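You operate a simulated robot arm through the tools that you are given. There is no shell and no other tool.

The job below is to be done with a simulated robot arm. You get a single attempt, and the scene is never put back.

JOB
Switch the reel off, free it, wind the lead in and lock it.

The check looks at the end state, three seconds after you hand in, the way a careful person would. Anything else that was tipped, shoved, dropped, spilled or broken makes it a failure.

ROBOT AND FRAMES
A 7-joint arm with a three-finger gripper, fixed in place. Base frame: the origin is on the floor under the middle of its stand, x ahead of it, y to its left, z up. Readings come in m, degrees, newtons and seconds.
It reaches about 1.342 m from its shoulder. Its first joint turns from -166.0 to 166.0 degrees. Payload 2.69 kg.
The tool frame sits at the grasp point between the pads (the TCP): z along the fingers, y along the line on which they close. The tips reach 0.03 m beyond it. The gripper opens to 0.128 m; its body begins 0.117 m behind the TCP.
Orientation is told as [roll, pitch, yaw] about the base's x, y, z axes, in that order, counted from this pose: with the fingers straight down and closing along the base's y, the tool's x points along the base's -x, its y along +y and its z along -z.

CONTROLS
- The arm moves only by the tool servo_tool. Its argument "series" is a list that holds one entry, the list of rows, each a list of 7 numbers: the shift along the base's x, y, z in m, then the turn, a rotation vector about the base's x, y, z in rad, then the gripper command, from -1 (shut) to 1 (fully open), values between in proportion. In form: [[[dx, dy, dz, ax, ay, az, grip], ...]]. A call has 1 to 20 rows; each row is the pose to reach, as a shift and turn from the pose commanded when the call began. Each row takes 0.2 s and may step no farther than 0.05 m and 8.6 degrees from the row before; otherwise, or with a gripper value out of range, the whole call is refused. Where a pose cannot be reached the arm comes as near as it can. A force on the tool above 70 N (or 10 N above the force at the start of the call, whichever is more), or a blocked arm, ends the call early, and 0.2 s more pass. The fingers move at their own pace (about 0.127 m/s each) and stop on an object; they squeeze with about 40 N. The grip force told is the motor's: it shows also when the fingers shut on nothing. Time passes only in rows, and 0.2 s behind the last, so rows that repeat a pose let the fingers close. It gives the time, the measured TCP pose, the force on the tool (base axes), the opening and the grip force at its end, in the units of the frame above (readings bear some noise), with the torque about the TCP (base axes, N m) and any sound that the robot's microphone picked up.
- Cameras (640 x 400 px; columns grow to the right, rows downward): "scene" is fixed at [0.2205, 0.6325, 1.6234]; the picture's right is [-0.84, -0.54, 0.00], its down [-0.25, 0.40, -0.88] and it looks along [0.47, -0.74, -0.47] (base axes); focal length 323 px, centre (320, 200). "wrist" rides on the gripper at [0.058, 0.054, -0.131] in the tool frame; the picture's right is [-0.68, 0.74, 0.00], its down [-0.62, -0.57, -0.55] and it looks along [-0.40, -0.37, 0.84] (tool axes); focal length 234 px, centre (320, 200). There is no depth. A picture from a camera that has moved, and an enlarged one, comes with that camera's place and axes in the base frame and with its lens. The place of the scene camera against the robot may be out by one fixed shift of up to 0.025 m in any direction.
- grab_frame(camera): a new picture of that camera. The clock stands still meanwhile.
- move_column(by): moves the trunk up (or, below 0, down) by that many m; the arm rides with it, the base frame stays. It gives what a move gives, with no picture.
- zoom(camera, box): a new picture of the part [left, top, right, bottom] of that camera's present view, enlarged. The clock stands still meanwhile.
- close_job(): hands the job in; it is judged then, once.

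Nothing tells you positions but the pictures and the camera data. Unless the task says otherwise, let go and move clear before handing in.

The tools are called after "Request:" as name(argument=value, ...) on one line, values as JSON. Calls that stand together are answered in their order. servo_tool: Moves the arm, as the interface text tells. Its arguments: {"type":"object","properties":{"series":{"type":"array"}},"required":["series"]} The other tools are called the same way: move_column (by) moves the trunk up or down; grab_frame (camera) takes a picture; zoom (camera, box) takes an enlarged picture of a part of a camera's view; close_job () hands the job in.

At the start:

```text
time: 0.0
tool_pos: [0.755, -0.0861, 1.2821]
tool_rot: [0.0, 0.0, 0.1]
wrist_force: [-1.1, 0.1, 0.0]
moment: [-0.02, -0.02, 0.02]
gripper_width: 0.1282
finger_force: 0.0
trunk travel left (down, up): [-0.15, 0.2]
```

scene: 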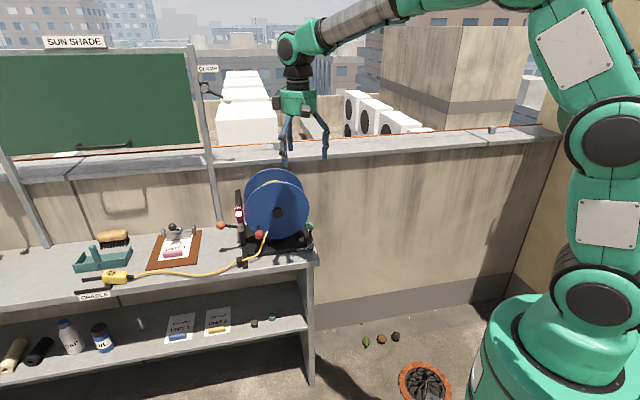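
wrist: 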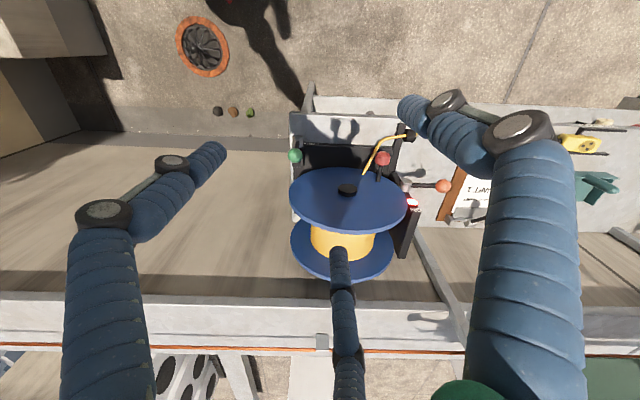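

I see a blue cable reel on a bench against a parapet wall, with a yellow lead running out to a plug on the bench, a red switch, some coloured knobs and a crank. I'll take enlarged pictures first to understand the mechanism.

Request:
zoom(camera="scene", box=[200, 150, 340, 280])

Request:
zoom(camera="wrist", box=[270, 80, 470, 290])

Request:
zoom(camera="scene", box=[50, 210, 290, 340])

```text
3.08 times, centred on (270, 215) of scene
camera zoom: at [0.2205, 0.6325, 1.6234], right [-0.84, -0.54, 0.0], down [-0.25, 0.4, -0.88], along [0.47, -0.74, -0.47], focal length 995 px, centre (474, 154)
```

zoom: 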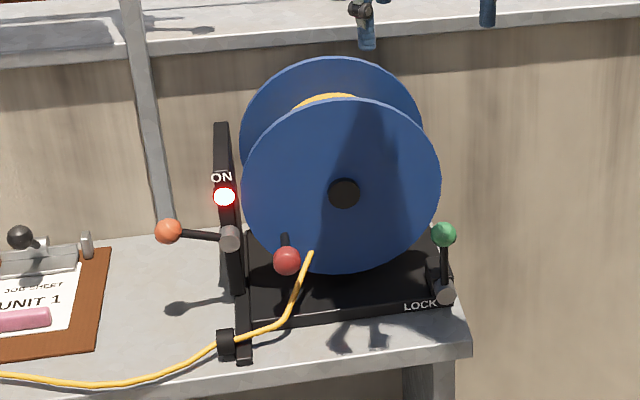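

```text
1.90 times, centred on (370, 185) of wrist
camera zoom: at [0.6981, -0.031, 1.4137], right [0.68, 0.74, 0.0], down [0.62, -0.57, 0.55], along [0.4, -0.37, -0.84], focal length 446 px, centre (225, 229)
```

zoom: 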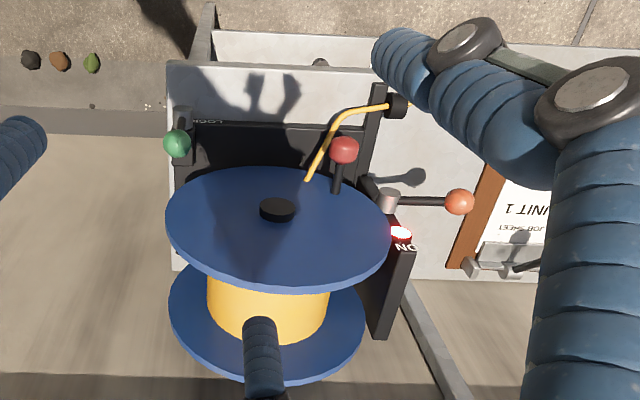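

```text
2.67 times, centred on (170, 275) of scene
camera zoom: at [0.2205, 0.6325, 1.6234], right [-0.84, -0.54, 0.0], down [-0.25, 0.4, -0.88], along [0.47, -0.74, -0.47], focal length 862 px, centre (720, 0)
```

zoom: 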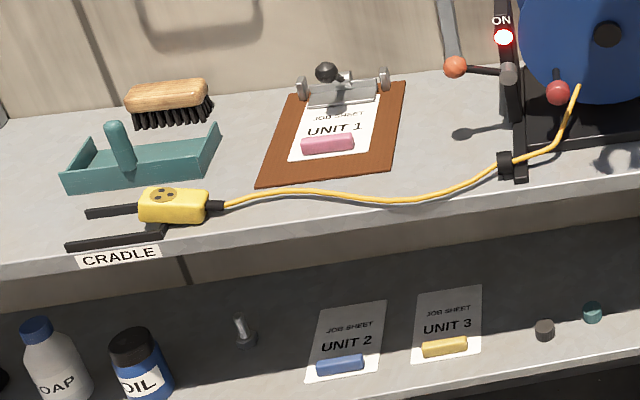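

The reel has an orange-ball lever at the lit ON panel, a red crank knob on the drum face, and a green-ball LOCK lever. The lead runs through a guide to a yellow socket at the CRADLE. I'll swing the wrist camera round to the front of the reel for a closer look.

Request:
servo_tool(series=[[[-0.01, 0.032, -0.018, -0.053, -0.053, 0, 1], [-0.019, 0.064, -0.036, -0.106, -0.106, 0, 1], [-0.029, 0.097, -0.055, -0.159, -0.159, 0, 1], [-0.038, 0.129, -0.073, -0.212, -0.212, 0, 1], [-0.048, 0.161, -0.091, -0.265, -0.265, 0, 1], [-0.058, 0.193, -0.109, -0.318, -0.318, 0, 1], [-0.067, 0.226, -0.128, -0.371, -0.371, 0, 1], [-0.077, 0.258, -0.146, -0.424, -0.424, 0, 1]]])

Request:
grab_frame(camera="wrist")

Request:
grab_frame(camera="scene")

```text
time: 1.8
tool_pos: [0.6797, 0.1736, 1.1401]
tool_rot: [-25.7, -23.6, 5.5]
wrist_force: [1.0, -0.2, 0.1]
moment: [0.03, -0.01, 0.01]
gripper_width: 0.1282
finger_force: 0.2
trunk travel left (down, up): [-0.15, 0.2]
```

```text
taken
camera wrist: at [0.579, 0.2712, 1.2033], right [0.68, 0.73, -0.02], down [0.29, -0.24, 0.92], along [0.67, -0.64, -0.38], focal length 234 px, centre (320, 200)
```

wrist: 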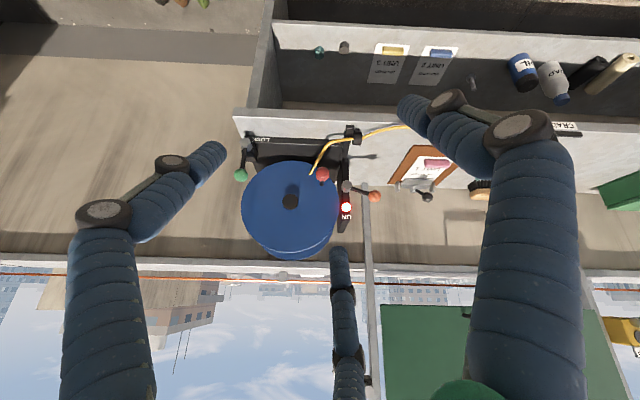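

```text
taken
```

scene: 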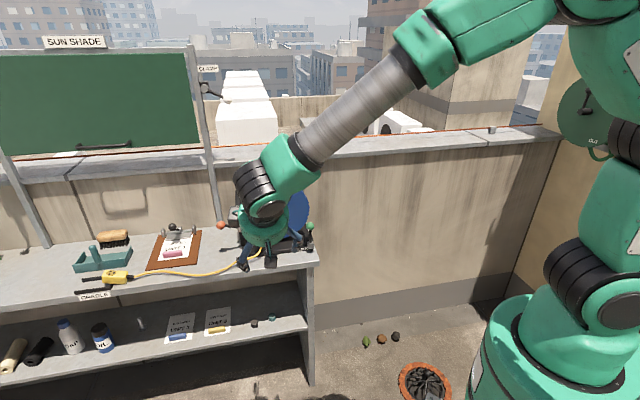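

The wrist picture shows the reel face-on (upside down), with both levers, the knob and the lead guide in view. I'll enlarge it for detail and to measure positions.

Request:
zoom(camera="wrist", box=[225, 110, 385, 260])

Request:
zoom(camera="wrist", box=[340, 100, 500, 220])

```text
2.67 times, centred on (305, 185) of wrist
camera zoom: at [0.579, 0.2712, 1.2033], right [0.68, 0.73, -0.02], down [0.29, -0.24, 0.92], along [0.67, -0.64, -0.38], focal length 624 px, centre (360, 240)
```

zoom: 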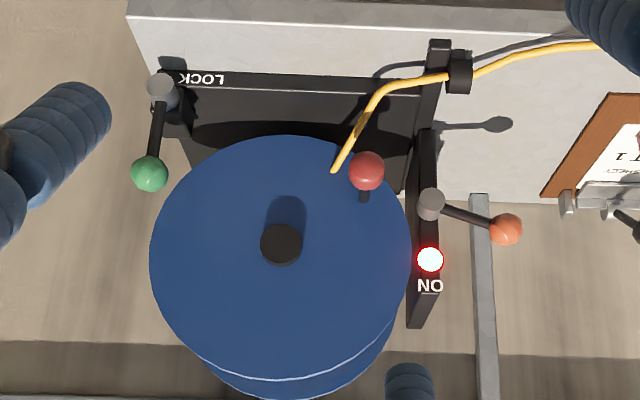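

```text
3.33 times, centred on (420, 160) of wrist
camera zoom: at [0.579, 0.2712, 1.2033], right [0.68, 0.73, -0.02], down [0.29, -0.24, 0.92], along [0.67, -0.64, -0.38], focal length 781 px, centre (-13, 333)
```

zoom: 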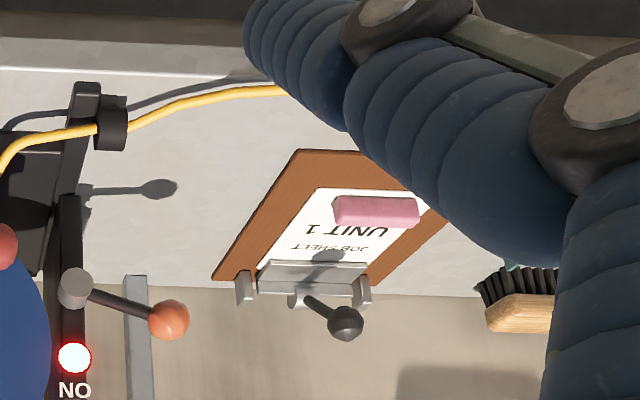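

Triangulating the two wrist views: drum hub ≈ [0.923,-0.160,0.985], red knob ≈ [0.940,-0.068,0.933], orange ball ≈ [1.064,-0.003,0.969], green ball ≈ [0.80,-0.196,0.95], and the bench runs at about 44° in the base frame. Next I'll shut the gripper in place to see the shape of the closed fingers before using them as a poker.

Request:
servo_tool(series=[[[0, 0, 0, 0, 0, 0, -1], [0, 0, 0, 0, 0, 0, -1], [0, 0, 0, 0, 0, 0, -1], [0, 0, 0, 0, 0, 0, -1]]])

Request:
grab_frame(camera="wrist")

Request:
zoom(camera="scene", box=[180, 120, 340, 280])

```text
time: 2.8
tool_pos: [0.6799, 0.1744, 1.1405]
tool_rot: [-25.8, -23.6, 5.5]
wrist_force: [-0.2, -0.1, -0.4]
moment: [0.01, -0.04, -0.05]
gripper_width: 0.0021
finger_force: 31.6
trunk travel left (down, up): [-0.15, 0.2]
```

```text
taken
camera wrist: at [0.5789, 0.2709, 1.2033], right [0.68, 0.73, -0.02], down [0.29, -0.24, 0.92], along [0.67, -0.64, -0.38], focal length 234 px, centre (320, 200)
```

wrist: 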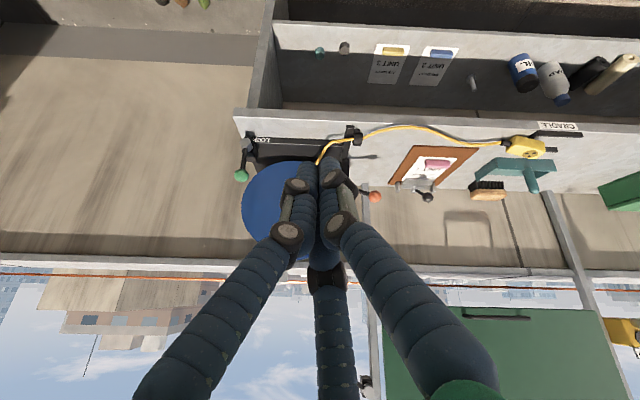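

```text
2.50 times, centred on (260, 200) of scene
camera zoom: at [0.2205, 0.6325, 1.6234], right [-0.84, -0.54, 0.0], down [-0.25, 0.4, -0.88], along [0.47, -0.74, -0.47], focal length 808 px, centre (470, 200)
```

zoom: 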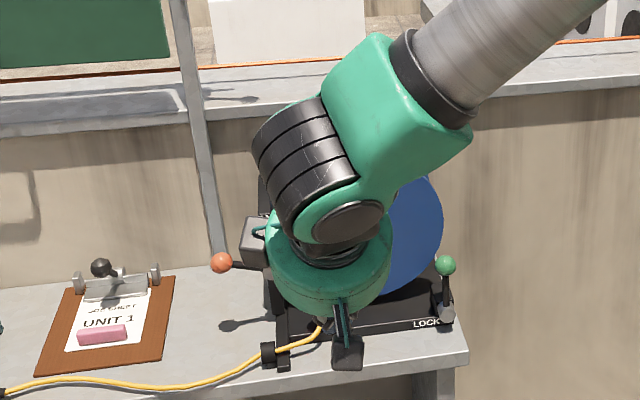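

With the fingers shut they form a narrow bundle, and the socket and cradle are now visible. I'll enlarge the socket area.

Request:
zoom(camera="wrist", box=[360, 110, 600, 210])

Request:
zoom(camera="scene", box=[60, 220, 180, 310])

```text
2.67 times, centred on (480, 160) of wrist
camera zoom: at [0.5789, 0.2709, 1.2033], right [0.68, 0.73, -0.02], down [0.29, -0.24, 0.92], along [0.67, -0.64, -0.38], focal length 624 px, centre (-107, 307)
```

zoom: 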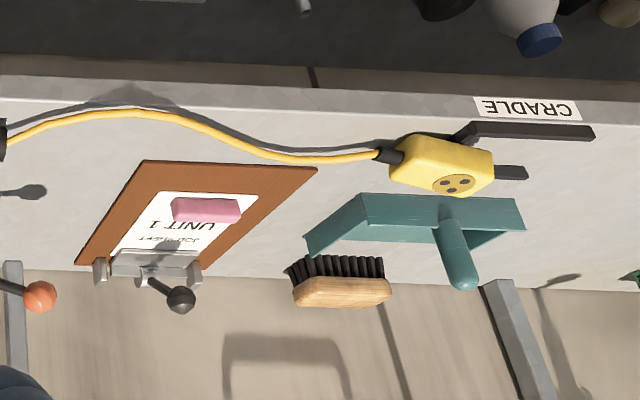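

```text
4.44 times, centred on (120, 265) of scene
camera zoom: at [0.2205, 0.6325, 1.6234], right [-0.84, -0.54, 0.0], down [-0.25, 0.4, -0.88], along [0.47, -0.74, -0.47], focal length 1437 px, centre (1209, -89)
```

zoom: 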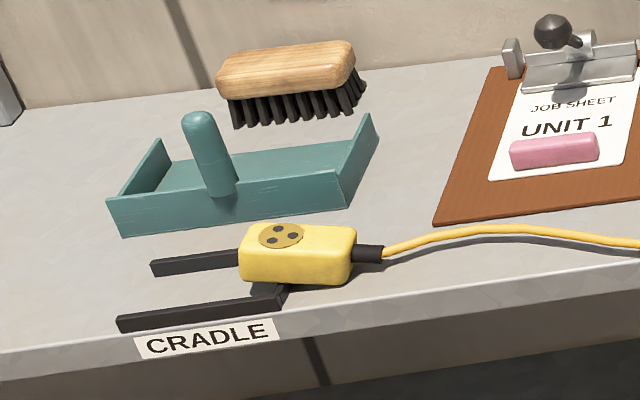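

The socket sits over a U-shaped cradle at the front edge, with a clear run toward the reel's guide. First the switch: I'll bring the shut fingertips to just above the orange lever and check the picture.

Request:
servo_tool(series=[[[0.04, -0.02, 0.0, 0, 0, 0, -1], [0.081, -0.039, 0.0, 0, 0, 0, -1], [0.122, -0.059, -0.005, 0, 0, 0, -1], [0.162, -0.079, -0.01, 0, 0, 0, -1], [0.203, -0.098, -0.02, 0, 0, 0, -1], [0.243, -0.118, -0.03, 0, 0, 0, -1], [0.284, -0.138, -0.045, 0, 0, 0, -1], [0.325, -0.157, -0.06, 0, 0, 0, -1], [0.365, -0.177, -0.075, 0, 0, 0, -1]]])

Request:
grab_frame(camera="wrist")

Request:
zoom(camera="scene", box=[180, 120, 340, 280])

```text
time: 4.8
tool_pos: [1.0446, -0.0059, 1.0638]
tool_rot: [-25.8, -23.5, 5.6]
wrist_force: [-0.4, -0.4, -0.7]
moment: [-0.02, -0.02, 0.02]
gripper_width: 0.0021
finger_force: 30.9
trunk travel left (down, up): [-0.15, 0.2]
```

```text
taken
camera wrist: at [0.9443, 0.0904, 1.1269], right [0.68, 0.73, -0.03], down [0.29, -0.24, 0.92], along [0.67, -0.64, -0.38], focal length 234 px, centre (320, 200)
```

wrist: 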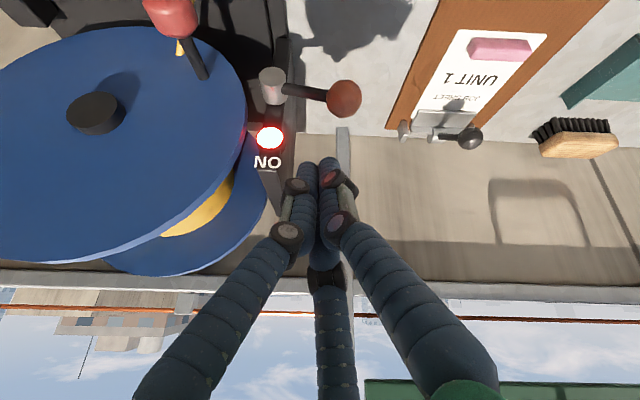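

```text
2.50 times, centred on (260, 200) of scene
camera zoom: at [0.2205, 0.6325, 1.6234], right [-0.84, -0.54, 0.0], down [-0.25, 0.4, -0.88], along [0.47, -0.74, -0.47], focal length 808 px, centre (470, 200)
```

zoom: 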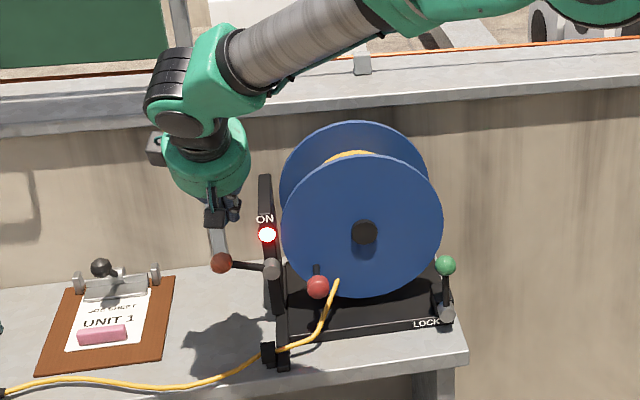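

The fingertips hang directly above the orange lever's arm, about 7 cm up. I'll press down gently and see whether the lever gives that way.

Request:
servo_tool(series=[[[0.004, 0.004, -0.025, 0, 0, 0, -1], [0.004, 0.004, -0.05, 0, 0, 0, -1], [0.004, 0.004, -0.065, 0, 0, 0, -1], [0.004, 0.004, -0.075, 0, 0, 0, -1], [0.004, 0.004, -0.082, 0, 0, 0, -1], [0.004, 0.004, -0.09, 0, 0, 0, -1]]])

Request:
grab_frame(camera="wrist")

Request:
zoom(camera="scene", box=[180, 150, 340, 270])

```text
time: 6.2
tool_pos: [1.0478, -0.0007, 0.9712]
tool_rot: [-25.7, -23.5, 5.5]
wrist_force: [0.0, -0.5, 0.4]
moment: [-0.01, -0.01, 0.0]
gripper_width: 0.002
finger_force: 31.1
trunk travel left (down, up): [-0.15, 0.2]
```

```text
taken
camera wrist: at [0.948, 0.0963, 1.0338], right [0.68, 0.73, -0.02], down [0.29, -0.24, 0.92], along [0.67, -0.64, -0.38], focal length 234 px, centre (320, 200)
```

wrist: 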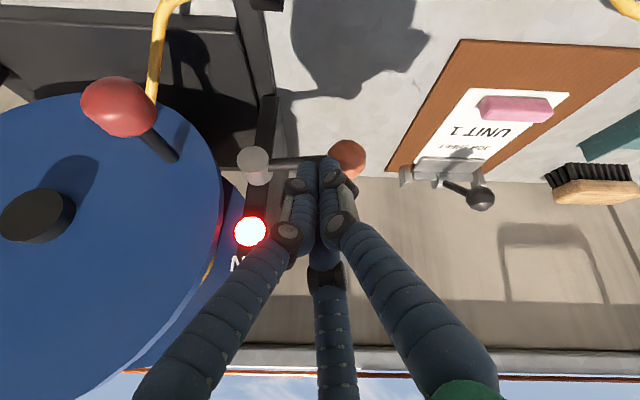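

```text
3.33 times, centred on (260, 210) of scene
camera zoom: at [0.2205, 0.6325, 1.6234], right [-0.84, -0.54, 0.0], down [-0.25, 0.4, -0.88], along [0.47, -0.74, -0.47], focal length 1078 px, centre (520, 167)
```

zoom: 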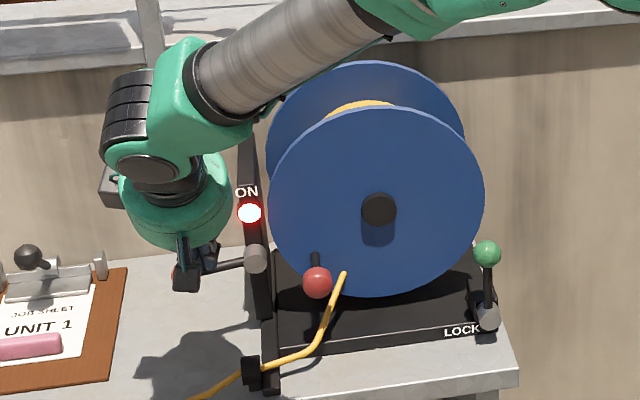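

The lever is yielding downward with almost no force and the lamp is still lit, so I'll keep pressing down.

Request:
servo_tool(series=[[[0, 0, -0.01, 0, 0, 0, -1], [0, 0, -0.02, 0, 0, 0, -1], [0, 0, -0.03, 0, 0, 0, -1], [-0.001, -0.001, -0.038, 0, 0, 0, -1]]])

Request:
grab_frame(camera="wrist")

Request:
zoom(camera="scene", box=[180, 150, 340, 270])

```text
time: 7.2
tool_pos: [1.0473, -0.0001, 0.9366]
tool_rot: [-25.8, -23.7, 5.5]
wrist_force: [-7.6, 0.6, 16.3]
moment: [-0.01, -0.08, 0.14]
gripper_width: 0.0022
finger_force: 31.4
trunk travel left (down, up): [-0.15, 0.2]
heard: click
```

```text
taken
camera wrist: at [0.9468, 0.0963, 1.0004], right [0.68, 0.73, -0.02], down [0.29, -0.24, 0.93], along [0.67, -0.64, -0.38], focal length 234 px, centre (320, 200)
```

wrist: 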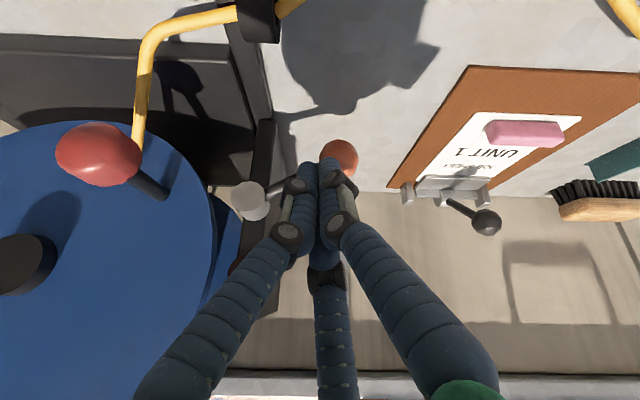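

```text
3.33 times, centred on (260, 210) of scene
camera zoom: at [0.2205, 0.6325, 1.6234], right [-0.84, -0.54, 0.0], down [-0.25, 0.4, -0.88], along [0.47, -0.74, -0.47], focal length 1078 px, centre (520, 167)
```

zoom: 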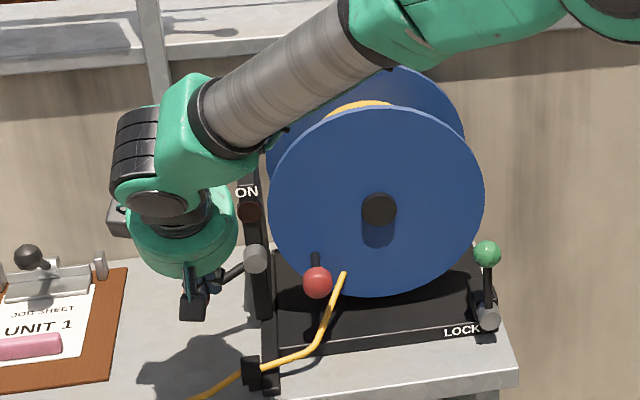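

I heard a click and the lamp has gone dark, so the switch is off. I'll lift away and check that the lever stays down.

Request:
servo_tool(series=[[[-0.005, 0.005, 0.03, 0, 0, 0, -1], [-0.01, 0.01, 0.07, 0, 0, 0, -1], [-0.03, 0.03, 0.11, 0, 0, 0, -1], [-0.065, 0.065, 0.13, 0, 0, 0, -1], [-0.1, 0.1, 0.13, 0, 0, 0, -1], [-0.13, 0.13, 0.13, 0, 0, 0, -1], [-0.16, 0.16, 0.13, 0, 0, 0, -1]]])

Request:
grab_frame(camera="wrist")

Request:
zoom(camera="scene", box=[180, 150, 340, 270])

```text
refused: row 4 steps farther than a row can; nothing moved
```

```text
taken
camera wrist: at [0.9468, 0.0963, 1.0004], right [0.68, 0.73, -0.02], down [0.29, -0.24, 0.93], along [0.67, -0.64, -0.38], focal length 234 px, centre (320, 200)
```

wrist: 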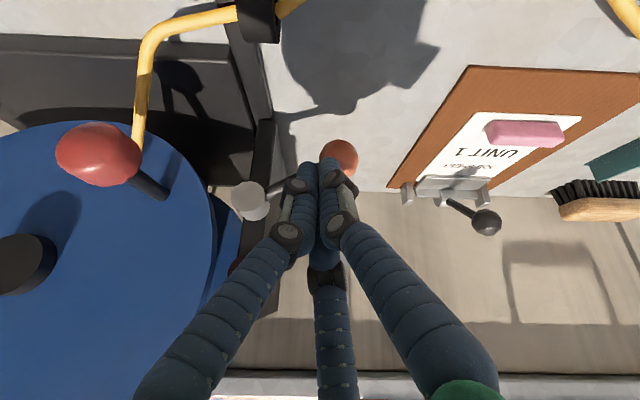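

```text
3.33 times, centred on (260, 210) of scene
camera zoom: at [0.2205, 0.6325, 1.6234], right [-0.84, -0.54, 0.0], down [-0.25, 0.4, -0.88], along [0.47, -0.74, -0.47], focal length 1078 px, centre (520, 167)
```

zoom: 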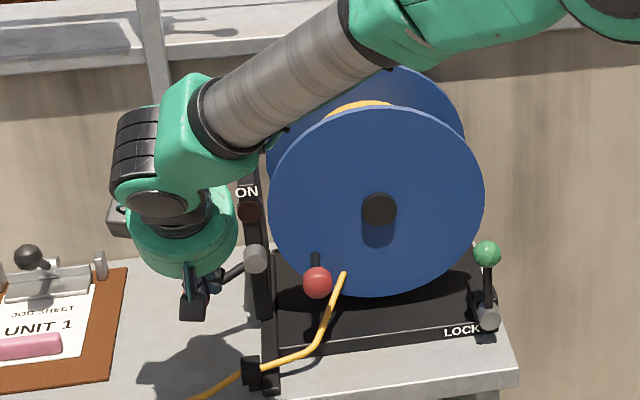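

One row stepped too far, so nothing moved; the lever is still down under the fingers. I'll repeat the lift with smaller steps.

Request:
servo_tool(series=[[[-0.005, 0.005, 0.03, 0, 0, 0, -1], [-0.01, 0.01, 0.07, 0, 0, 0, -1], [-0.03, 0.03, 0.105, 0, 0, 0, -1], [-0.055, 0.055, 0.13, 0, 0, 0, -1], [-0.085, 0.085, 0.13, 0, 0, 0, -1], [-0.115, 0.115, 0.13, 0, 0, 0, -1], [-0.145, 0.145, 0.13, 0, 0, 0, -1]]])

Request:
grab_frame(camera="wrist")

Request:
zoom(camera="scene", box=[180, 150, 340, 270])

```text
time: 8.8
tool_pos: [0.9023, 0.1461, 1.0676]
tool_rot: [-25.8, -23.4, 5.5]
wrist_force: [1.3, -0.3, -0.2]
moment: [0.0, -0.01, 0.0]
gripper_width: 0.0019
finger_force: 31.3
trunk travel left (down, up): [-0.15, 0.2]
```

```text
taken
camera wrist: at [0.802, 0.2431, 1.131], right [0.68, 0.73, -0.02], down [0.29, -0.24, 0.92], along [0.67, -0.64, -0.38], focal length 234 px, centre (320, 200)
```

wrist: 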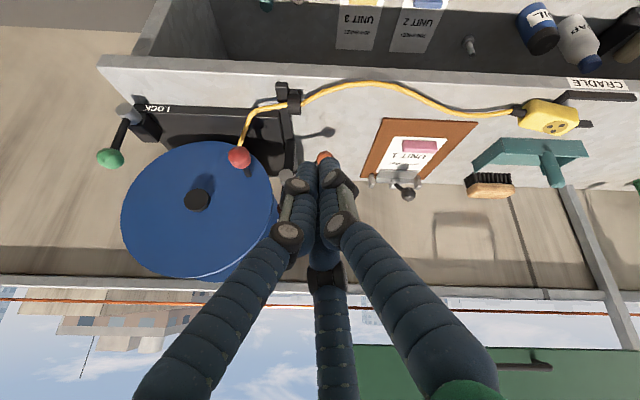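

```text
3.33 times, centred on (260, 210) of scene
camera zoom: at [0.2205, 0.6325, 1.6234], right [-0.84, -0.54, 0.0], down [-0.25, 0.4, -0.88], along [0.47, -0.74, -0.47], focal length 1078 px, centre (520, 167)
```

zoom: 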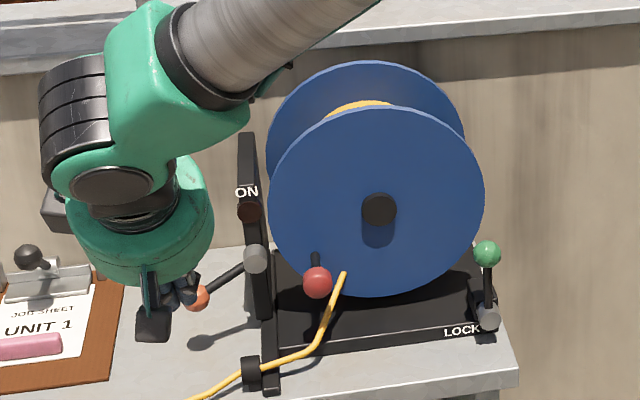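

The switch stays off. Now for the lock: I'll look closely at the green lever and its base before touching it.

Request:
zoom(camera="wrist", box=[80, 80, 320, 230])

Request:
zoom(camera="scene", box=[280, 210, 330, 260])

```text
2.67 times, centred on (200, 155) of wrist
camera zoom: at [0.802, 0.2431, 1.131], right [0.68, 0.73, -0.02], down [0.29, -0.24, 0.92], along [0.67, -0.64, -0.38], focal length 624 px, centre (640, 320)
```

zoom: 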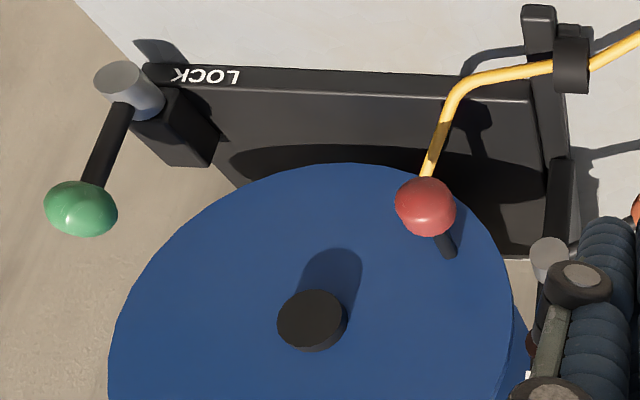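

```text
8.00 times, centred on (305, 235) of scene
camera zoom: at [0.2205, 0.6325, 1.6234], right [-0.84, -0.54, 0.0], down [-0.25, 0.4, -0.88], along [0.47, -0.74, -0.47], focal length 2586 px, centre (440, -80)
```

zoom: 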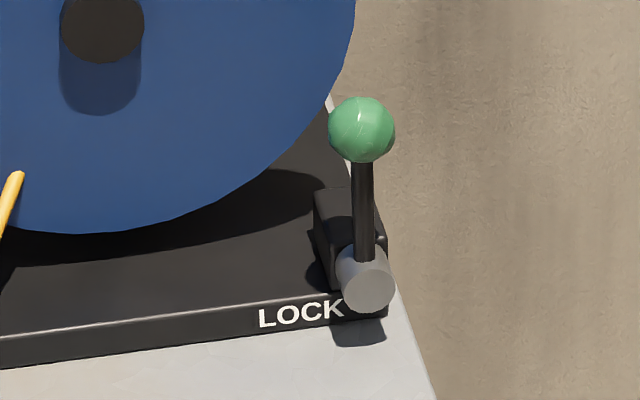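

The lever stands upright on a pivot whose axis points out from the reel, so it must swing sideways. I'll bring the shut fingertips in front of the drum, just to the inner side of the green ball, ready to push it outward gently.

Request:
servo_tool(series=[[[-0.03, -0.033, -0.011, 0, 0, 0, -1], [-0.059, -0.065, -0.023, 0, 0, 0, -1], [-0.089, -0.098, -0.034, 0, 0, 0, -1], [-0.118, -0.13, -0.045, 0, 0, 0, -1], [-0.148, -0.163, -0.057, 0, 0, 0, -1], [-0.177, -0.195, -0.068, 0, 0, 0, -1], [-0.151, -0.222, -0.08, 0, 0, 0, -1], [-0.125, -0.249, -0.093, 0, 0, 0, -1], [-0.099, -0.276, -0.105, 0, 0, 0, -1], [-0.073, -0.303, -0.118, 0, 0, 0, -1]]])

Request:
grab_frame(camera="wrist")

Request:
zoom(camera="scene", box=[210, 150, 370, 270])

```text
time: 11.0
tool_pos: [0.8298, -0.16, 0.9465]
tool_rot: [-25.8, -23.5, 5.5]
wrist_force: [-1.1, -0.1, -0.3]
moment: [0.03, 0.04, -0.01]
gripper_width: 0.0021
finger_force: 31.5
trunk travel left (down, up): [-0.15, 0.2]
```

```text
taken
camera wrist: at [0.7286, -0.0625, 1.0099], right [0.68, 0.73, -0.02], down [0.29, -0.24, 0.92], along [0.67, -0.64, -0.38], focal length 234 px, centre (320, 200)
```

wrist: 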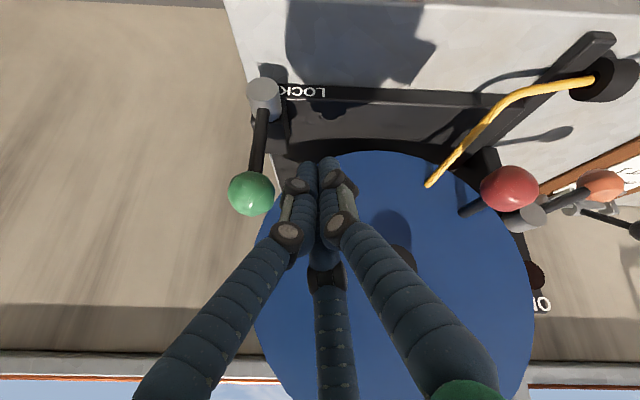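

```text
3.33 times, centred on (290, 210) of scene
camera zoom: at [0.2205, 0.6325, 1.6234], right [-0.84, -0.54, 0.0], down [-0.25, 0.4, -0.88], along [0.47, -0.74, -0.47], focal length 1078 px, centre (420, 167)
```

zoom: 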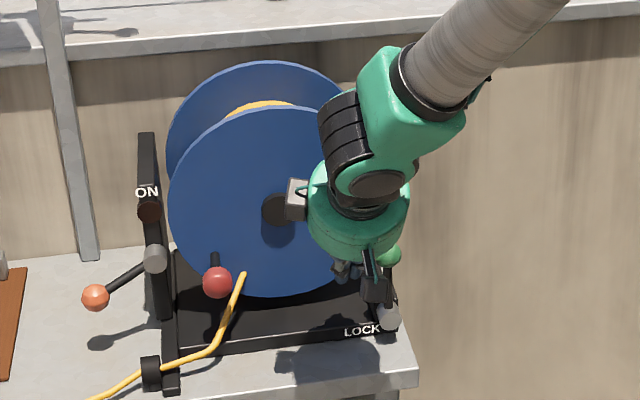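

The fingertips are beside the green ball, on its inner side. I'll push outward in small steps and watch the force.

Request:
servo_tool(series=[[[-0.0072, -0.007, 0, 0, 0, 0, -1], [-0.0144, -0.0139, 0, 0, 0, 0, -1], [-0.0216, -0.0209, 0, 0, 0, 0, -1], [-0.0273, -0.0264, 0, 0, 0, 0, -1], [-0.0324, -0.0313, 0, 0, 0, 0, -1]]])

Request:
grab_frame(camera="wrist")

```text
time: 12.2
tool_pos: [0.796, -0.1915, 0.9452]
tool_rot: [-25.8, -23.5, 5.5]
wrist_force: [0.3, 0.5, 0.9]
moment: [-0.01, -0.01, 0.02]
gripper_width: 0.0023
finger_force: 32.0
trunk travel left (down, up): [-0.15, 0.2]
```

```text
taken
camera wrist: at [0.6959, -0.0941, 1.0085], right [0.68, 0.73, -0.02], down [0.29, -0.24, 0.92], along [0.67, -0.64, -0.38], focal length 234 px, centre (320, 200)
```

wrist: 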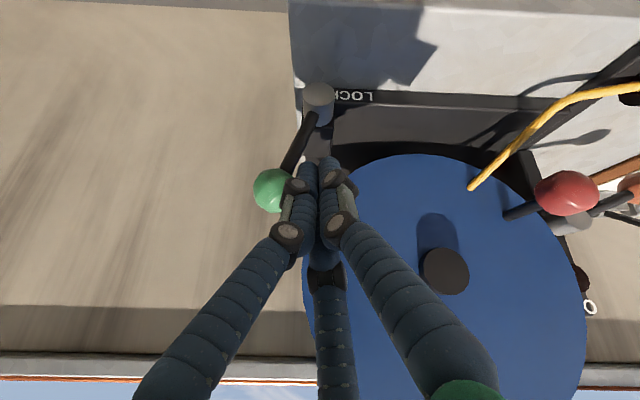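

The lever swings outward with almost no resistance, so that is the freeing direction. I'll follow it round its arc until it clicks or stops.

Request:
servo_tool(series=[[[-0.0086, -0.0083, 0, 0, 0, 0, -1], [-0.0176, -0.017, 0, 0, 0, 0, -1], [-0.0244, -0.0236, -0.005, 0, 0, 0, -1], [-0.0309, -0.0299, -0.012, 0, 0, 0, -1]]])

Request:
grab_frame(camera="wrist")

Request:
zoom(camera="scene", box=[210, 150, 370, 270])

```text
time: 13.2
tool_pos: [0.7682, -0.2197, 0.9343]
tool_rot: [-25.8, -23.7, 5.6]
wrist_force: [4.5, 6.9, 5.2]
moment: [0.08, -0.12, 0.06]
gripper_width: 0.0021
finger_force: 31.5
trunk travel left (down, up): [-0.15, 0.2]
```

```text
taken
camera wrist: at [0.6676, -0.123, 0.9969], right [0.68, 0.73, -0.02], down [0.29, -0.24, 0.93], along [0.67, -0.64, -0.38], focal length 234 px, centre (320, 200)
```

wrist: 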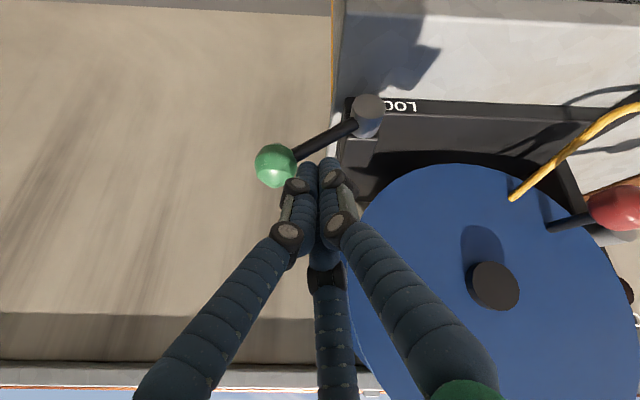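

```text
3.33 times, centred on (290, 210) of scene
camera zoom: at [0.2205, 0.6325, 1.6234], right [-0.84, -0.54, 0.0], down [-0.25, 0.4, -0.88], along [0.47, -0.74, -0.47], focal length 1078 px, centre (420, 167)
```

zoom: 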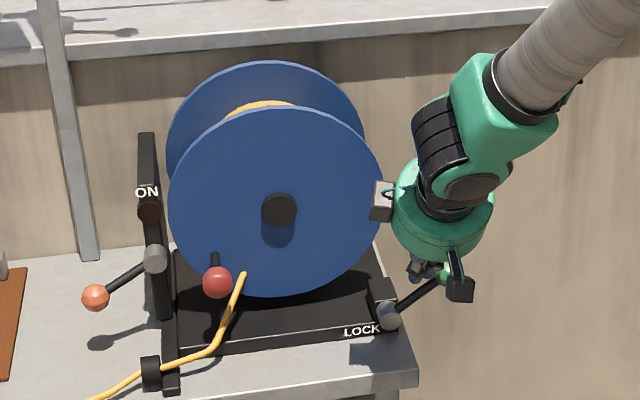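

The lever is now at roughly 50–55° and I feel about 10 N. I'll push slightly further to see whether this is a stop or a detent.

Request:
servo_tool(series=[[[-0.003, -0.003, -0.004, 0, 0, 0, -1], [-0.006, -0.006, -0.008, 0, 0, 0, -1], [-0.008, -0.008, -0.012, 0, 0, 0, -1]]])

Request:
zoom(camera="scene", box=[210, 150, 370, 270])

Request:
grab_frame(camera="wrist")

```text
time: 13.9
tool_pos: [0.7699, -0.2205, 0.9327]
tool_rot: [-25.8, -24.4, 6.0]
wrist_force: [12.5, 7.5, 0.5]
moment: [0.28, -0.16, 0.27]
gripper_width: 0.0021
finger_force: 31.6
trunk travel left (down, up): [-0.15, 0.2]
stopped in row 3: the force on the tool passed its limit at 76 N (the readings are from after the stop); the commanded pose is now the measured one
```

```text
3.33 times, centred on (290, 210) of scene
camera zoom: at [0.2205, 0.6325, 1.6234], right [-0.84, -0.54, 0.0], down [-0.25, 0.4, -0.88], along [0.47, -0.74, -0.47], focal length 1078 px, centre (420, 167)
```

zoom: 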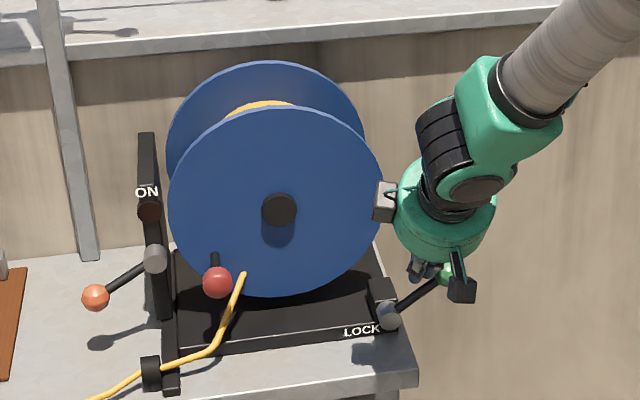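

```text
taken
camera wrist: at [0.6668, -0.1254, 0.9946], right [0.67, 0.74, -0.01], down [0.28, -0.24, 0.93], along [0.68, -0.63, -0.37], focal length 234 px, centre (320, 200)
```

wrist: 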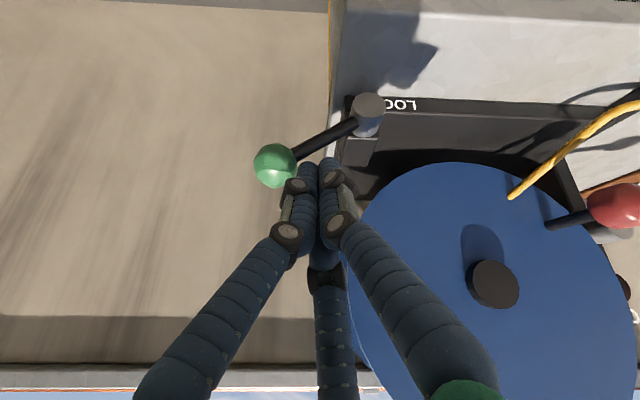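

That is a hard stop, so the lever is fully over to the free side. I'll back off and see that it stays there.

Request:
servo_tool(series=[[[0.005, 0.005, 0.006, 0, 0, 0, -1], [0.005, 0.025, 0.02, 0, 0, 0, -1], [-0.02, 0.055, 0.04, 0, 0, 0, -1], [-0.05, 0.085, 0.06, 0, 0, 0, -1], [-0.075, 0.115, 0.085, 0, 0, 0, -1], [-0.09, 0.15, 0.11, 0, 0, 0, -1]]])

Request:
zoom(camera="scene", box=[210, 150, 370, 270])

Request:
grab_frame(camera="wrist")

```text
time: 15.3
tool_pos: [0.6745, -0.0736, 1.0411]
tool_rot: [-25.8, -24.4, 5.9]
wrist_force: [-0.2, 0.3, 0.0]
moment: [0.01, -0.03, 0.01]
gripper_width: 0.0019
finger_force: 31.3
trunk travel left (down, up): [-0.15, 0.2]
```

```text
3.33 times, centred on (290, 210) of scene
camera zoom: at [0.2205, 0.6325, 1.6234], right [-0.84, -0.54, 0.0], down [-0.25, 0.4, -0.88], along [0.47, -0.74, -0.47], focal length 1078 px, centre (420, 167)
```

zoom: 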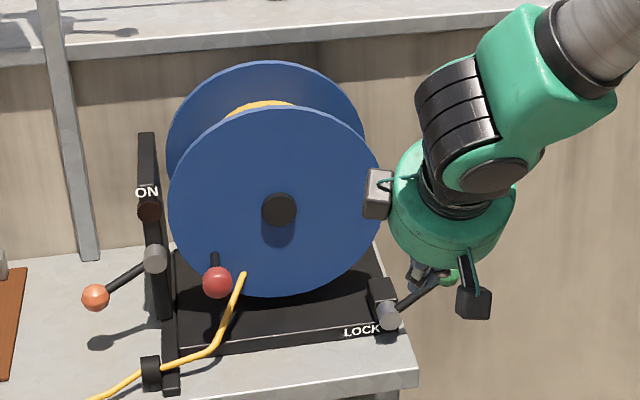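

```text
taken
camera wrist: at [0.5724, 0.0216, 1.104], right [0.68, 0.74, -0.01], down [0.28, -0.24, 0.93], along [0.68, -0.63, -0.37], focal length 234 px, centre (320, 200)
```

wrist: 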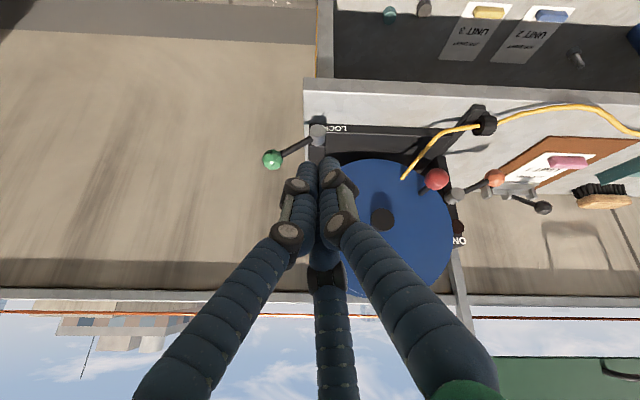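

The lock lever stays over at its free end and the drum face is clear. To crank, I want the gripper level, facing the drum and with its camera on top, so I'll move out in front of the drum and start turning the wrist over.

Request:
servo_tool(series=[[[0.01, 0.031, 0.01, 0.0805, -0.0833, -0.0611, -1], [0.021, 0.062, 0.02, 0.161, -0.1666, -0.1222, -1], [0.032, 0.094, 0.03, 0.2415, -0.2499, -0.1833, -1], [0.043, 0.125, 0.04, 0.322, -0.3332, -0.2444, -1], [0.043, 0.125, 0.04, 0.4025, -0.4165, -0.3055, -1], [0.043, 0.125, 0.04, 0.483, -0.4998, -0.3666, -1], [0.043, 0.125, 0.04, 0.5635, -0.5831, -0.4277, -1], [0.043, 0.125, 0.04, 0.644, -0.6664, -0.4888, -1]]])

Request:
grab_frame(camera="scene")

Request:
grab_frame(camera="wrist")

```text
time: 17.1
tool_pos: [0.7202, 0.0519, 1.0821]
tool_rot: [34.7, -43.2, -60.8]
wrist_force: [-0.3, 0.6, 0.1]
moment: [0.03, -0.02, 0.0]
gripper_width: 0.0018
finger_force: 31.2
trunk travel left (down, up): [-0.15, 0.2]
```

```text
taken
```

scene: 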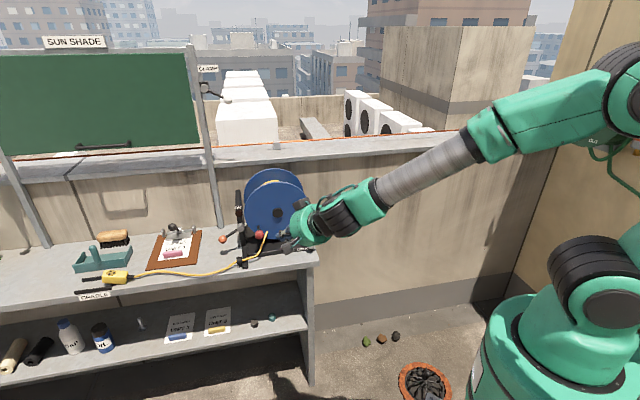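

```text
taken
camera wrist: at [0.6266, 0.1571, 1.1432], right [0.63, 0.12, 0.77], down [-0.5, -0.7, 0.51], along [0.6, -0.71, -0.38], focal length 234 px, centre (320, 200)
```

wrist: 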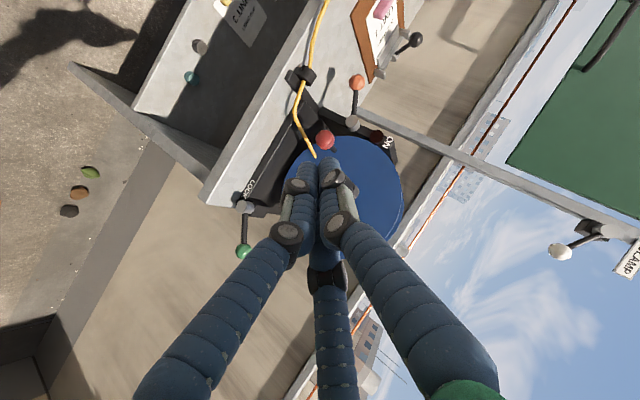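

The wrist turn tracks well and stays clear of everything. I'll finish the remaining turn.

Request:
servo_tool(series=[[[0, 0, 0, 0.0805, -0.0833, -0.0611, -1], [0, 0, 0, 0.161, -0.1666, -0.1222, -1], [0, 0, 0, 0.2415, -0.2499, -0.1833, -1], [0, 0, 0, 0.322, -0.3332, -0.2444, -1], [0, 0, 0, 0.4025, -0.4165, -0.3055, -1], [0, 0, 0, 0.483, -0.4998, -0.3666, -1], [0, 0, 0, 0.5635, -0.5831, -0.4277, -1], [0, 0, 0, 0.644, -0.6664, -0.4888, -1], [0, 0, 0, 0.7245, -0.7497, -0.5499, -1], [0, 0, 0, 0.805, -0.833, -0.611, -1], [0, 0, 0, 0.8855, -0.9163, -0.6721, -1], [0, 0, 0, 0.966, -0.9996, -0.7332, -1], [0, 0, 0, 1.0465, -1.0829, -0.7943, -1], [0, 0, 0, 1.127, -1.1662, -0.8554, -1], [0, 0, 0, 1.2075, -1.2495, -0.9165, -1], [0, 0, 0, 1.288, -1.3328, -0.9776, -1]]])

Request:
grab_frame(camera="scene")

Request:
grab_frame(camera="wrist")

```text
time: 20.7
tool_pos: [0.588, -0.0279, 1.8433]
tool_rot: [141.3, 19.2, -72.8]
wrist_force: [-2.9, 0.0, 1.3]
moment: [-0.04, 0.32, 0.07]
gripper_width: 0.002
finger_force: 32.1
out of reach, approached as far as the arm can: row 3, 4, 5, 6, 7, 8, 9, 10, 11, 12, 13, 14, 15
trunk travel left (down, up): [-0.15, 0.2]
stopped in row 16: the arm was blocked; the commanded pose is now the measured one
```

```text
taken
```

scene: 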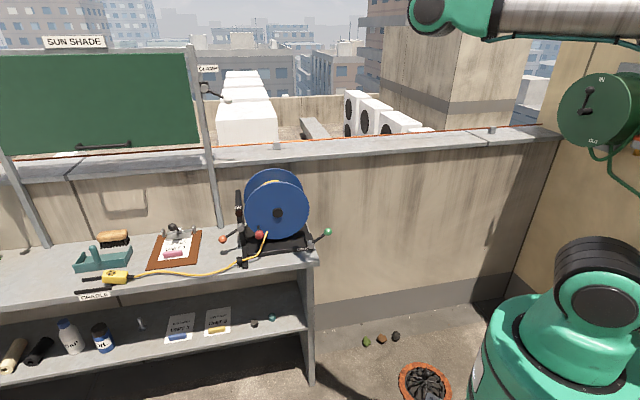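

```text
taken
camera wrist: at [0.4467, 0.01, 1.799], right [-0.32, -0.93, 0.21], down [0.19, -0.28, -0.94], along [0.93, -0.26, 0.27], focal length 234 px, centre (320, 200)
```

wrist: 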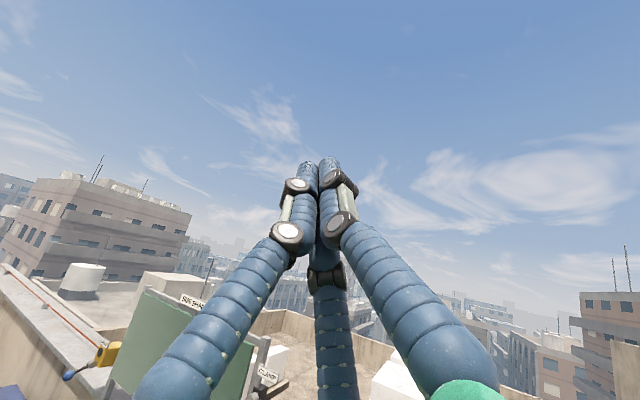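

The wrist could not make that turn: the arm swung up high and stopped well clear above the bench. I'll check that nothing was disturbed before bringing it back.

Request:
zoom(camera="scene", box=[480, 0, 640, 200])

Request:
zoom(camera="scene", box=[210, 150, 370, 270])

Request:
zoom(camera="scene", box=[0, 20, 260, 300])

```text
2.00 times, centred on (560, 100) of scene
camera zoom: at [0.2205, 0.6325, 1.6234], right [-0.84, -0.54, 0.0], down [-0.25, 0.4, -0.88], along [0.47, -0.74, -0.47], focal length 646 px, centre (-160, 400)
```

zoom: 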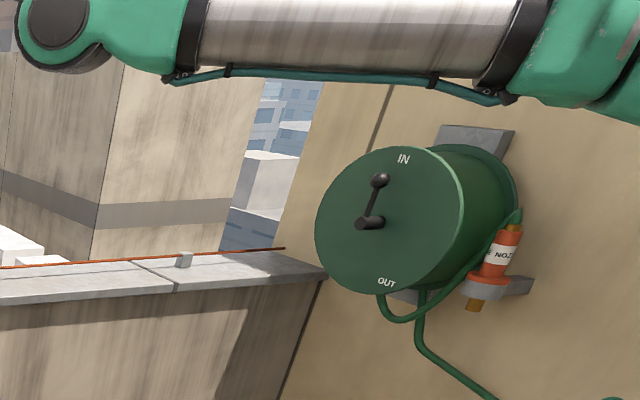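

```text
3.33 times, centred on (290, 210) of scene
camera zoom: at [0.2205, 0.6325, 1.6234], right [-0.84, -0.54, 0.0], down [-0.25, 0.4, -0.88], along [0.47, -0.74, -0.47], focal length 1078 px, centre (420, 167)
```

zoom: 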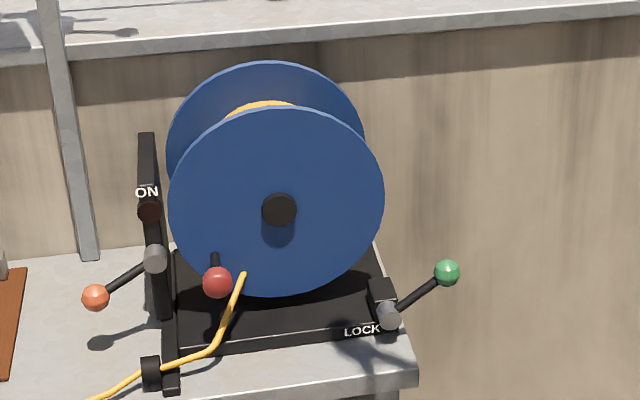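

```text
1.43 times, centred on (130, 160) of scene
camera zoom: at [0.2205, 0.6325, 1.6234], right [-0.84, -0.54, 0.0], down [-0.25, 0.4, -0.88], along [0.47, -0.74, -0.47], focal length 462 px, centre (591, 257)
```

zoom: 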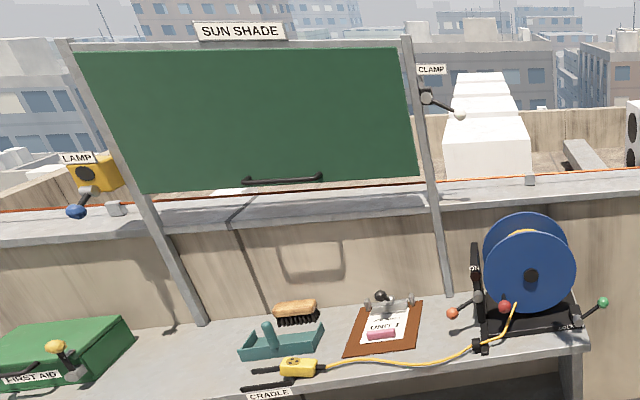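

Nothing on the bench was disturbed. The present wrist attitude is about 59° from the camera-up level pose I wanted, so I'll try a few small steps toward it while high and clear, watching whether the arm follows.

Request:
servo_tool(series=[[[0, 0, 0, 0.0741, 0.079, -0.0681, -1], [0, 0, 0, 0.1482, 0.158, -0.1362, -1]]])

Request:
grab_frame(camera="scene")

```text
time: 21.3
tool_pos: [0.5899, -0.0278, 1.8427]
tool_rot: [133.3, 29.4, -83.9]
wrist_force: [-1.4, 0.4, 0.7]
moment: [0.03, 0.05, 0.03]
gripper_width: 0.0019
finger_force: 31.5
trunk travel left (down, up): [-0.15, 0.2]
```

```text
taken
```

scene: 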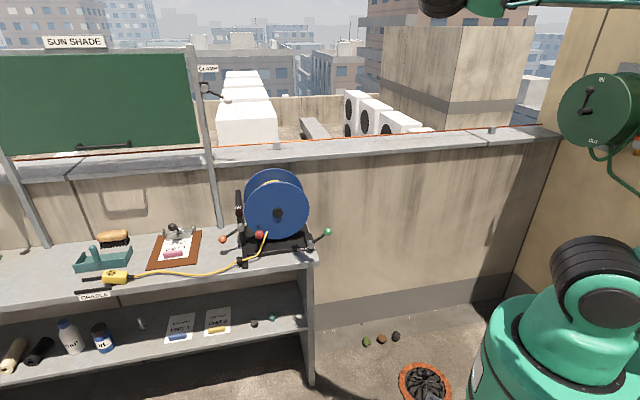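

It follows cleanly. I'll complete the turn toward the level pose at this height.

Request:
servo_tool(series=[[[0, 0, -0.02, 0.0741, 0.079, -0.0681, -1], [0, 0, -0.04, 0.1482, 0.158, -0.1362, -1], [0, 0, -0.06, 0.2223, 0.237, -0.2043, -1], [0, 0, -0.08, 0.2964, 0.316, -0.2724, -1]]])

Request:
grab_frame(camera="scene")

Request:
grab_frame(camera="wrist")

```text
time: 22.3
tool_pos: [0.5929, -0.0259, 1.7628]
tool_rot: [107.5, 43.5, -115.5]
wrist_force: [0.7, -0.2, -0.3]
moment: [0.0, -0.01, 0.01]
gripper_width: 0.0023
finger_force: 31.1
trunk travel left (down, up): [-0.15, 0.2]
```

```text
taken
```

scene: 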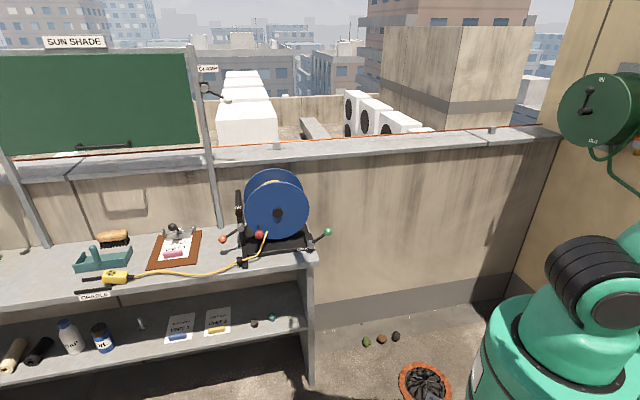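

```text
taken
camera wrist: at [0.4813, 0.0668, 1.8113], right [-0.62, -0.78, 0.05], down [-0.3, 0.19, -0.93], along [0.72, -0.59, -0.35], focal length 234 px, centre (320, 200)
```

wrist: 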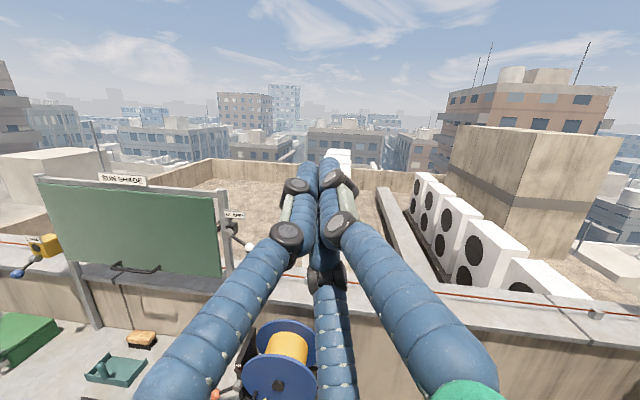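

The wrist camera is now upright and on top, and the arm is following properly. I'll finish levelling the tool and lower it in front of the drum, in two stages.

Request:
servo_tool(series=[[[0.008, 0.005, -0.042, 0.0491, 0.0522, -0.0462, -1], [0.016, 0.01, -0.084, 0.0983, 0.1045, -0.0925, -1], [0.024, 0.015, -0.126, 0.1474, 0.1567, -0.1387, -1], [0.032, 0.02, -0.168, 0.1474, 0.1567, -0.1387, -1], [0.04, 0.025, -0.21, 0.1474, 0.1567, -0.1387, -1], [0.048, 0.03, -0.252, 0.1474, 0.1567, -0.1387, -1], [0.056, 0.035, -0.294, 0.1474, 0.1567, -0.1387, -1], [0.064, 0.04, -0.336, 0.1474, 0.1567, -0.1387, -1]]])

Request:
grab_frame(camera="scene")

Request:
grab_frame(camera="wrist")

```text
time: 24.1
tool_pos: [0.6552, 0.013, 1.4257]
tool_rot: [90.6, 45.2, -135.3]
wrist_force: [0.1, 0.2, 0.4]
moment: [0.06, 0.01, -0.01]
gripper_width: 0.0019
finger_force: 30.9
trunk travel left (down, up): [-0.15, 0.2]
```

```text
taken
```

scene: 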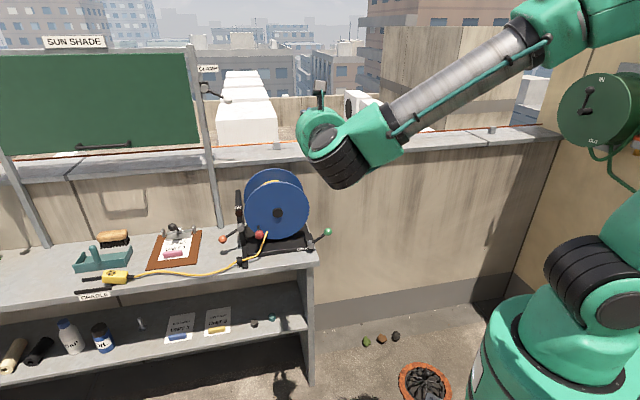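

```text
taken
camera wrist: at [0.5667, 0.11, 1.504], right [-0.72, -0.7, 0.04], down [-0.4, 0.36, -0.84], along [0.57, -0.62, -0.54], focal length 234 px, centre (320, 200)
```

wrist: 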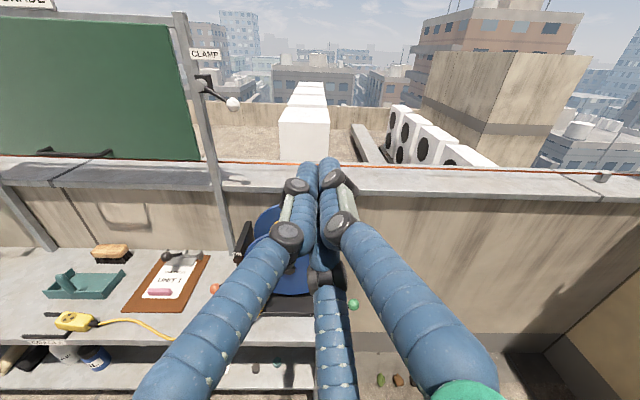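

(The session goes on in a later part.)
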